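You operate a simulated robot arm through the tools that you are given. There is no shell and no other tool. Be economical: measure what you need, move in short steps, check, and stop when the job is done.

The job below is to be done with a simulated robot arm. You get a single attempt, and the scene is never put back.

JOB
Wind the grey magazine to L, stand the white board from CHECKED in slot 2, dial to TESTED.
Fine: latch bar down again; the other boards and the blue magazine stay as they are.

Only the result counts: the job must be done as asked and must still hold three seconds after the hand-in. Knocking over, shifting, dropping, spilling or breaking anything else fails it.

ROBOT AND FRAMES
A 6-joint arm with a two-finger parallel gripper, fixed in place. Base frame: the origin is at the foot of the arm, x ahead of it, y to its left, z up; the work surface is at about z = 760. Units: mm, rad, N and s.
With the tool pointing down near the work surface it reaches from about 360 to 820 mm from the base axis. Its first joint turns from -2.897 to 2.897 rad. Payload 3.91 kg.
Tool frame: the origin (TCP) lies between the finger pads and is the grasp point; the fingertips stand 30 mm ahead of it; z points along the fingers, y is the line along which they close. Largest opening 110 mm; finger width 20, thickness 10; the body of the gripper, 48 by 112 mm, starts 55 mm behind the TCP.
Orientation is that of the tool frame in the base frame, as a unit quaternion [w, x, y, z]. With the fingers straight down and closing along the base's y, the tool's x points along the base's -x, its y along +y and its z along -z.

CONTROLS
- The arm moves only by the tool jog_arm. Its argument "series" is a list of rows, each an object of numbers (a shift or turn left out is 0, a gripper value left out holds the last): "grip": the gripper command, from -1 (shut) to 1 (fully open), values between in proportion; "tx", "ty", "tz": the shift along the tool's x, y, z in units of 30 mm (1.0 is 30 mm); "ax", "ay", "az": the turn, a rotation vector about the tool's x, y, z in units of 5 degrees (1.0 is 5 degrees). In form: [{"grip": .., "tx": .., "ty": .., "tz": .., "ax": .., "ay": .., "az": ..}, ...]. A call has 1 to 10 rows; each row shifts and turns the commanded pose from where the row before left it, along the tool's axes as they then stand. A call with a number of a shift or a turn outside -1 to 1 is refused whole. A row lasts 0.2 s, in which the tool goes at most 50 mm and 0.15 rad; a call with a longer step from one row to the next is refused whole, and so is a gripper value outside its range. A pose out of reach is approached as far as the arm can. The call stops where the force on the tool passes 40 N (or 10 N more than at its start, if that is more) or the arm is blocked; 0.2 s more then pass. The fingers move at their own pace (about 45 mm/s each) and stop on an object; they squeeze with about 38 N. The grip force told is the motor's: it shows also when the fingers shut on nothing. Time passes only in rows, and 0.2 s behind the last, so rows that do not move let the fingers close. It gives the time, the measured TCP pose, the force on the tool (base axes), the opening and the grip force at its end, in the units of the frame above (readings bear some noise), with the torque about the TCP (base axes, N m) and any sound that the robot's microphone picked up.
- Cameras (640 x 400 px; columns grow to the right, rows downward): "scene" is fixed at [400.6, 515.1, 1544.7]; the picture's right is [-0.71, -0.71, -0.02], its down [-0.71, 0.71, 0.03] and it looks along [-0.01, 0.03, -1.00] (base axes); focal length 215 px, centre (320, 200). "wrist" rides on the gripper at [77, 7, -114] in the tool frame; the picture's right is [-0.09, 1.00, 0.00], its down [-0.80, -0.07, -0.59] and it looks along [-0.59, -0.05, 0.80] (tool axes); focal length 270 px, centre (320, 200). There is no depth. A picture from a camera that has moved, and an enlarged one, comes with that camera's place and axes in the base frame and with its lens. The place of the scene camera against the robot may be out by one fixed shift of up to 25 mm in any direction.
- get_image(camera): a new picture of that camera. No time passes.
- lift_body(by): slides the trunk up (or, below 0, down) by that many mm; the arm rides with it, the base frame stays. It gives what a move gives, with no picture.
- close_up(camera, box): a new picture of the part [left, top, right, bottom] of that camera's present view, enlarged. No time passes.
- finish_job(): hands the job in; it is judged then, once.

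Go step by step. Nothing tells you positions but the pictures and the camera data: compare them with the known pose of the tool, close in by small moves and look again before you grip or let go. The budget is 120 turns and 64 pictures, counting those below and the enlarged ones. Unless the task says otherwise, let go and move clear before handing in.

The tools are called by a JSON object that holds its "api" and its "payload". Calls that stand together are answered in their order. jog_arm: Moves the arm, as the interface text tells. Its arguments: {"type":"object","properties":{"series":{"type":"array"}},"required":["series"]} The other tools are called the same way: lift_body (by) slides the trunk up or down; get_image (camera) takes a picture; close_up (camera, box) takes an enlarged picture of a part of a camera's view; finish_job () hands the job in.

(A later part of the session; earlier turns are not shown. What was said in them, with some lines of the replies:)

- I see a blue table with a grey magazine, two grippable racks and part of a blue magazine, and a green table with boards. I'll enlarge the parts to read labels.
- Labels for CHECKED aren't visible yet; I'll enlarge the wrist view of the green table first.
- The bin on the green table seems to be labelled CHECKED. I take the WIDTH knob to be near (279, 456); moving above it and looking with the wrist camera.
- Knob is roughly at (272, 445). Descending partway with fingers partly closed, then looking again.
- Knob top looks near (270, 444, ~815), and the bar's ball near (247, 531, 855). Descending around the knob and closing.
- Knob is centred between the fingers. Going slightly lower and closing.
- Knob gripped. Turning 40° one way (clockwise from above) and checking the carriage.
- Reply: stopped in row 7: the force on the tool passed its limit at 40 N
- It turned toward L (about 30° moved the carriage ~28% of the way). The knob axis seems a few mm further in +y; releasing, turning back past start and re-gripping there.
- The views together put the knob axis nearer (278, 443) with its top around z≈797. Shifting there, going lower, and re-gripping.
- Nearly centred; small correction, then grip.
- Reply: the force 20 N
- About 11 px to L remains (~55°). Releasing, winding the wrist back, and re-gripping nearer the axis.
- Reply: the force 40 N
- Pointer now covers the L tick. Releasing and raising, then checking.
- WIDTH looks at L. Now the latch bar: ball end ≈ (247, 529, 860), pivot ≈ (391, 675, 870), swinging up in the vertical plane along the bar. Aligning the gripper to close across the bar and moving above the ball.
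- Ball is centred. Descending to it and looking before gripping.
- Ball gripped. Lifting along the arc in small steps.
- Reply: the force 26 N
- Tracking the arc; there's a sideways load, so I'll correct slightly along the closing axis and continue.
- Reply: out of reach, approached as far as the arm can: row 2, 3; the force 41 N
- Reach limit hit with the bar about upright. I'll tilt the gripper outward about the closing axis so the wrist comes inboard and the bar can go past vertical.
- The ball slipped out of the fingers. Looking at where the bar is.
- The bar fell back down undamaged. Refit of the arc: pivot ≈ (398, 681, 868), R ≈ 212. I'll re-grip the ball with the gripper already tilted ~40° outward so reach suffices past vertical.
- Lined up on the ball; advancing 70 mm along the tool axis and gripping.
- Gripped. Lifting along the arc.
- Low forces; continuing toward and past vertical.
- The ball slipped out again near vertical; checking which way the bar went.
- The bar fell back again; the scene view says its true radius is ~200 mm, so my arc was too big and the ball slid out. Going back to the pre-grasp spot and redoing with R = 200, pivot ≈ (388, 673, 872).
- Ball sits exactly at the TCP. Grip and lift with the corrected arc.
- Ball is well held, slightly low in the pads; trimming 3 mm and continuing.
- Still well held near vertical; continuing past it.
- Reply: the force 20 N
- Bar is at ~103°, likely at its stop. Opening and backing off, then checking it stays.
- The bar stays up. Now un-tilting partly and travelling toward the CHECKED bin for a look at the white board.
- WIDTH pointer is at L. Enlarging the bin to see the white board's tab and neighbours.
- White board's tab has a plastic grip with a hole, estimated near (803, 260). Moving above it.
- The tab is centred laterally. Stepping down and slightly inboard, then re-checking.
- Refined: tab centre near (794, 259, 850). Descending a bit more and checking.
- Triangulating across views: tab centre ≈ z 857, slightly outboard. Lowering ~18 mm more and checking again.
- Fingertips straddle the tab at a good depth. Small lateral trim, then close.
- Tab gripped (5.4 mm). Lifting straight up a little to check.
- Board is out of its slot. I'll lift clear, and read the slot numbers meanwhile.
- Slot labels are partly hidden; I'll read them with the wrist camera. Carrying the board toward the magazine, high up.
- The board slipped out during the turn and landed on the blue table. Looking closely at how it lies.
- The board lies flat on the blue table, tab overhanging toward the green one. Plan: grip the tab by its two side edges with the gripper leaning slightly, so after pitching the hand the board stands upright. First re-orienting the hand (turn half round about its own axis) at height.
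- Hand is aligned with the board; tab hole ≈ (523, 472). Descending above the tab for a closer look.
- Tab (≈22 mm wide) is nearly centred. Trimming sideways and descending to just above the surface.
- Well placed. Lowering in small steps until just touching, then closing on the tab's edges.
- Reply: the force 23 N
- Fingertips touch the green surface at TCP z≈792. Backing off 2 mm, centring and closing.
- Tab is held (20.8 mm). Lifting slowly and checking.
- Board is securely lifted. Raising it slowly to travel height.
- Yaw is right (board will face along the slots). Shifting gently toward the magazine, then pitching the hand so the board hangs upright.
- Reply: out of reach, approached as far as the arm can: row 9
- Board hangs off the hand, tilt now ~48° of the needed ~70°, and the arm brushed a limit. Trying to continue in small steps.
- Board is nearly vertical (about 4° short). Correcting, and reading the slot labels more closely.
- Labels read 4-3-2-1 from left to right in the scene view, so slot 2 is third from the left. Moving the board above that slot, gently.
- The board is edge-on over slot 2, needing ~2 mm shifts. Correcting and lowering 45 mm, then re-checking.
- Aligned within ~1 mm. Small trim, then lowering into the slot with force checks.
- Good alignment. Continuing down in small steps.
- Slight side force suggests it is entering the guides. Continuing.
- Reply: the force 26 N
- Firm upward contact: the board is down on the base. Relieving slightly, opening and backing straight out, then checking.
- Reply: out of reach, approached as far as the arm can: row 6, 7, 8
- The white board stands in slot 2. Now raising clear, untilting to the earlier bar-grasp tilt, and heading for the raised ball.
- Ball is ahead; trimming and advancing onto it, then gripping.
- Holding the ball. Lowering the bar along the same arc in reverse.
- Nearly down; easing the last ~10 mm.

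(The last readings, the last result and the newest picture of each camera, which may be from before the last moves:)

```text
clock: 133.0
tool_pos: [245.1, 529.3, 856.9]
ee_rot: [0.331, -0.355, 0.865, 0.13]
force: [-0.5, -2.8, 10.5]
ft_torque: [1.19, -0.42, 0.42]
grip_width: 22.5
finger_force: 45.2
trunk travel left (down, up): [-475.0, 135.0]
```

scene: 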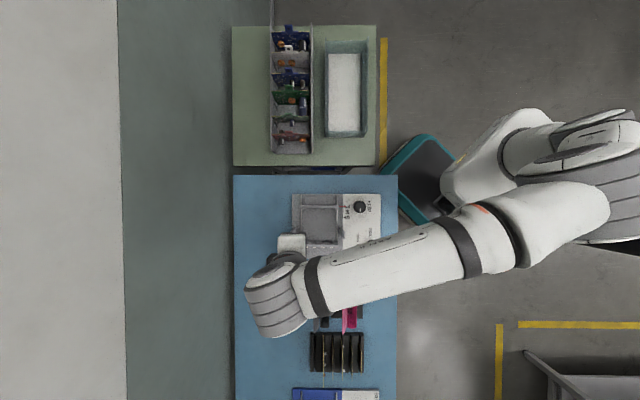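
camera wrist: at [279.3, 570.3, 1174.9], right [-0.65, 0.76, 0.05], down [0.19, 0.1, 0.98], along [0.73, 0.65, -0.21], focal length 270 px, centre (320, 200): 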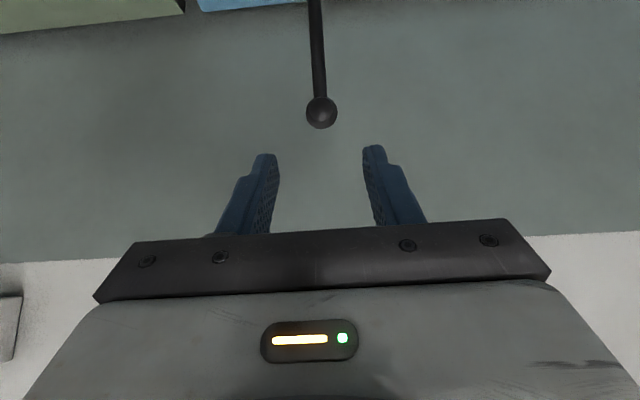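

Bar is at its rest height. Releasing and backing off.

{"api": "jog_arm", "payload": {"series": [{"grip": -0.3}, {"grip": -0.1}, {}, {"tz": -0.5}, {"tz": -0.9}, {"tz": -0.9}, {"tz": -0.9}]}}

{"api": "close_up", "payload": {"camera": "scene", "box": [281, 185, 377, 260]}}

```text
clock: 134.6
tool_pos: [197.9, 486.5, 928.0]
ee_rot: [0.33, -0.356, 0.865, 0.13]
force: [0.3, -0.1, 0.4]
ft_torque: [0.0, -0.01, -0.02]
grip_width: 49.5
finger_force: 0.0
trunk travel left (down, up): [-475.0, 135.0]
```

```text
5.33 times, centred on (329, 222) of scene
camera zoom: at [400.6, 515.1, 1544.7], right [-0.71, -0.71, -0.02], down [-0.71, 0.71, 0.03], along [-0.01, 0.03, -1.0], focal length 1146 px, centre (272, 80)
```

zoom: 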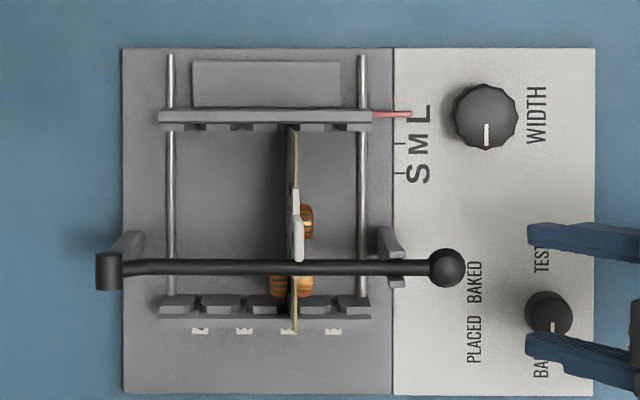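

The bar is back exactly where it was, with the board standing in slot 2. Now the dial at ≈ (161, 508): untilting and turning the wrist to its start angle.

{"api": "jog_arm", "payload": {"series": [{"ay": 0.92}, {"ay": 0.92}, {"ay": 0.92}, {"ay": 0.92}, {"ay": 0.92}, {"ay": 0.92}, {"ay": 0.92}, {"ay": 0.92}, {"ay": 0.92}, {}]}}

{"api": "jog_arm", "payload": {"series": [{"az": -1}, {"az": -1}, {"az": -1}, {"az": -1}, {"az": -1}, {"az": -1}, {"az": -1}, {"az": -1}, {"az": -1}, {"az": -1}]}}

```text
clock: 136.8
tool_pos: [202.0, 484.8, 926.7]
ee_rot: [0.003, -0.379, 0.925, -0.005]
force: [0.0, -0.2, -0.6]
ft_torque: [0.03, -0.02, 0.02]
grip_width: 49.3
finger_force: 0.0
trunk travel left (down, up): [-475.0, 135.0]
```

```text
clock: 139.0
tool_pos: [201.3, 485.2, 928.1]
ee_rot: [-0.001, 0.735, -0.678, 0.005]
force: [-0.3, -0.4, 0.1]
ft_torque: [0.0, 0.0, 0.01]
grip_width: 49.6
finger_force: 0.2
trunk travel left (down, up): [-475.0, 135.0]
```

{"api": "jog_arm", "payload": {"series": [{"tx": -0.43, "ty": 0.64}, {"tx": -0.42, "ty": 0.63}, {"tz": 0.8}, {"tz": 0.8}, {"tz": 0.4}, {}]}}

{"api": "get_image", "payload": {"camera": "wrist"}}

```text
clock: 140.4
tool_pos: [161.2, 505.8, 866.1]
ee_rot: [-0.001, 0.734, -0.679, 0.006]
force: [0.4, -0.5, 0.5]
ft_torque: [-0.01, 0.0, -0.02]
grip_width: 49.5
finger_force: 0.1
trunk travel left (down, up): [-475.0, 135.0]
```

```text
1 pictures are left
camera wrist: at [159.9, 427.8, 980.6], right [-1.0, 0.01, -0.01], down [0.0, 0.81, 0.59], along [0.01, 0.59, -0.81], focal length 270 px, centre (320, 200)
```

wrist: 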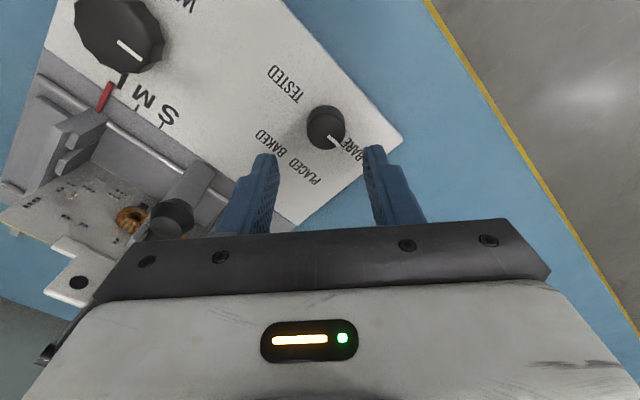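

Dial is on BARE; TESTED is 180° clockwise from it (labels 60° apart). Descending, gripping and turning 90°.

{"api": "jog_arm", "payload": {"series": [{"ty": 0.1, "tz": 0.6}, {"tz": 0.6}, {"tz": 0.6}, {}, {"grip": -1}, {"grip": -1}, {"grip": -1}, {"grip": -1}]}}

{"api": "jog_arm", "payload": {"series": [{"az": 1}, {"az": 1}, {"az": 1}, {"az": 1}, {"az": 1}, {"az": 1}]}}

```text
clock: 142.2
tool_pos: [156.9, 505.8, 811.9]
ee_rot: [0.0, 0.734, -0.679, 0.005]
force: [-16.8, 0.2, -3.3]
ft_torque: [0.44, 1.18, -0.06]
grip_width: 29.7
finger_force: 44.8
trunk travel left (down, up): [-475.0, 135.0]
```

```text
clock: 143.6
tool_pos: [157.8, 506.8, 811.2]
ee_rot: [0.002, -0.534, 0.846, -0.006]
force: [-22.3, -9.0, -15.0]
ft_torque: [-0.69, 1.44, -0.02]
grip_width: 29.6
finger_force: 44.7
trunk travel left (down, up): [-475.0, 135.0]
```

Side force says the axis is ~2–3 mm toward −x; trimming and continuing.

{"api": "jog_arm", "payload": {"series": [{"tx": 0.066, "ty": 0.06}, {"az": 1}, {"az": 1}, {"az": 1}, {"az": 1}, {"az": 1}, {"az": 1}]}}

{"api": "jog_arm", "payload": {"series": [{"az": 1}, {"az": 1}, {"az": 1}, {"az": 1}, {"az": 1}, {"az": 1}, {}]}}

```text
clock: 145.2
tool_pos: [156.7, 506.6, 810.9]
ee_rot: [0.003, -0.295, 0.955, -0.005]
force: [5.1, -7.9, -23.3]
ft_torque: [-0.01, 0.73, 0.0]
grip_width: 29.8
finger_force: 44.6
trunk travel left (down, up): [-475.0, 135.0]
```

```text
clock: 146.8
tool_pos: [156.6, 505.0, 811.2]
ee_rot: [0.004, -0.038, 0.999, -0.002]
force: [11.3, -10.7, -13.7]
ft_torque: [0.13, 0.12, -0.02]
grip_width: 29.6
finger_force: 45.2
trunk travel left (down, up): [-475.0, 135.0]
```

Continuing 30° more so that I let go at a detent (BAKED), not between two.

{"api": "jog_arm", "payload": {"series": [{"az": 1}, {"az": 1}, {"az": 1}, {"az": 1}, {"az": 1}, {"az": 1}, {}]}}

{"api": "jog_arm", "payload": {"series": [{"grip": -0.1}, {"grip": -0.1}, {}, {"az": -1}, {"az": -1}, {"az": -1}, {"az": -1}, {"az": -1}, {"az": -1}, {"az": -1}]}}

{"api": "jog_arm", "payload": {"series": [{"az": -1}, {"az": -1}, {"az": -1}, {"az": -1}, {"az": -1}, {}]}}

```text
clock: 148.4
tool_pos: [157.3, 504.8, 811.5]
ee_rot: [0.004, 0.221, 0.975, -0.002]
force: [9.8, -8.4, -14.2]
ft_torque: [0.33, -0.15, 0.01]
grip_width: 29.7
finger_force: 45.0
trunk travel left (down, up): [-475.0, 135.0]
```

```text
clock: 150.6
tool_pos: [155.5, 504.7, 812.3]
ee_rot: [0.003, -0.084, 0.996, -0.002]
force: [0.0, 0.4, -0.4]
ft_torque: [-0.01, 0.01, 0.0]
grip_width: 49.1
finger_force: 0.1
trunk travel left (down, up): [-475.0, 135.0]
```

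```text
clock: 152.0
tool_pos: [156.1, 506.1, 812.1]
ee_rot: [0.003, -0.297, 0.955, -0.005]
force: [-0.2, -0.1, -0.2]
ft_torque: [0.01, 0.04, 0.02]
grip_width: 49.6
finger_force: 0.0
trunk travel left (down, up): [-475.0, 135.0]
```

Re-gripping and turning the last 60° to TESTED.

{"api": "jog_arm", "payload": {"series": [{"grip": -1}, {"grip": -1}, {"grip": -1}, {"grip": -1}, {"az": 1}, {"az": 1}, {"az": 1}, {"az": 1}, {"az": 1}, {"az": 1}]}}

{"api": "jog_arm", "payload": {"series": [{"az": 1}, {"az": 1}, {"az": 1}, {"az": 1}, {"az": 1}, {"az": 1}, {}]}}

```text
clock: 154.2
tool_pos: [156.7, 505.7, 812.9]
ee_rot: [0.005, -0.038, 0.999, -0.003]
force: [-3.2, -4.0, -9.6]
ft_torque: [-0.03, 0.91, 0.01]
grip_width: 29.4
finger_force: 45.6
trunk travel left (down, up): [-475.0, 135.0]
```

```text
clock: 155.8
tool_pos: [156.6, 505.8, 812.3]
ee_rot: [0.005, 0.221, 0.975, -0.003]
force: [4.6, -2.5, -7.9]
ft_torque: [-0.11, -0.23, 0.17]
grip_width: 29.4
finger_force: 44.9
trunk travel left (down, up): [-475.0, 135.0]
```

Turned 180° in total. Releasing, rising and moving clear for the final check.

{"api": "jog_arm", "payload": {"series": [{"grip": -0.1}, {"grip": -0.1}, {}, {"tz": -0.6}, {"tz": -1}, {"tz": -1}, {"tz": -1}, {"tz": -1}, {"tz": -1}]}}

{"api": "jog_arm", "payload": {"series": [{"tx": 0.6, "ty": -1}, {"tx": 0.6, "ty": -1}, {"tx": 0.6, "ty": -1}, {"tx": 0.6, "ty": -1}, {"ty": -1}, {"ty": -1}, {}]}}

{"api": "close_up", "payload": {"camera": "scene", "box": [281, 185, 385, 262]}}

```text
clock: 157.8
tool_pos: [156.5, 505.9, 981.8]
ee_rot: [0.005, 0.22, 0.976, -0.002]
force: [0.3, -1.0, -0.5]
ft_torque: [0.0, 0.0, -0.01]
grip_width: 49.7
finger_force: 0.1
trunk travel left (down, up): [-475.0, 135.0]
```

```text
clock: 159.4
tool_pos: [12.0, 374.8, 979.1]
ee_rot: [0.005, 0.221, 0.975, -0.003]
force: [0.2, 0.8, -0.1]
ft_torque: [0.02, 0.0, -0.05]
grip_width: 49.7
finger_force: 0.0
trunk travel left (down, up): [-475.0, 135.0]
```

```text
5.19 times, centred on (333, 224) of scene
camera zoom: at [400.6, 515.1, 1544.7], right [-0.71, -0.71, -0.02], down [-0.71, 0.71, 0.03], along [-0.01, 0.03, -1.0], focal length 1116 px, centre (252, 78)
```

zoom: 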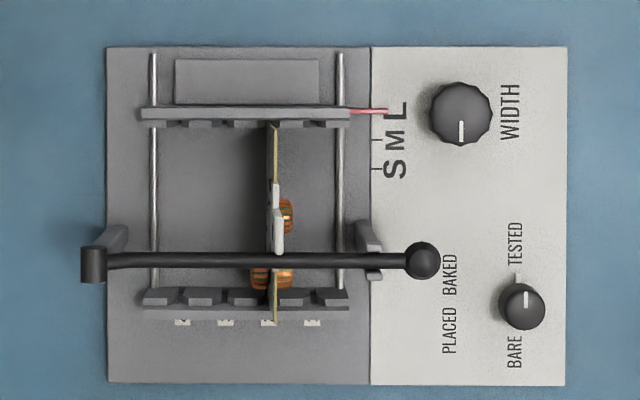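

The pointer is on L, the white board stands in slot 2 with the bar down over it, and the dial points to TESTED. The hand is clear, so I'm handing in.

{"api": "finish_job", "payload": {}}

```text
The job is handed in.
```

The job is handed in. The grey magazine is wound to L, the white CHECKED board stands in slot 2, the latch bar is down again and the dial is on TESTED.

- **Board dropped:** The white board slipped out of the gripper on the way over and landed on the blue table, its lower edge just over the grey magazine's base. I picked it up again by its tab, and it looked undamaged. Now in the slot, it leans by about 4°.
- **Bar fell:** While I was lifting the bar, it fell shut twice before the slot was loaded. It closed normally at the end.
- **Slot number:** The slot labels were partly hidden by the rail. I read them as 4-3-2-1 from left to right in the scene view, so slot 2 is the third from the left.
- **Other boards and blue magazine:** I never moved these, but I did not photograph them again before handing in.
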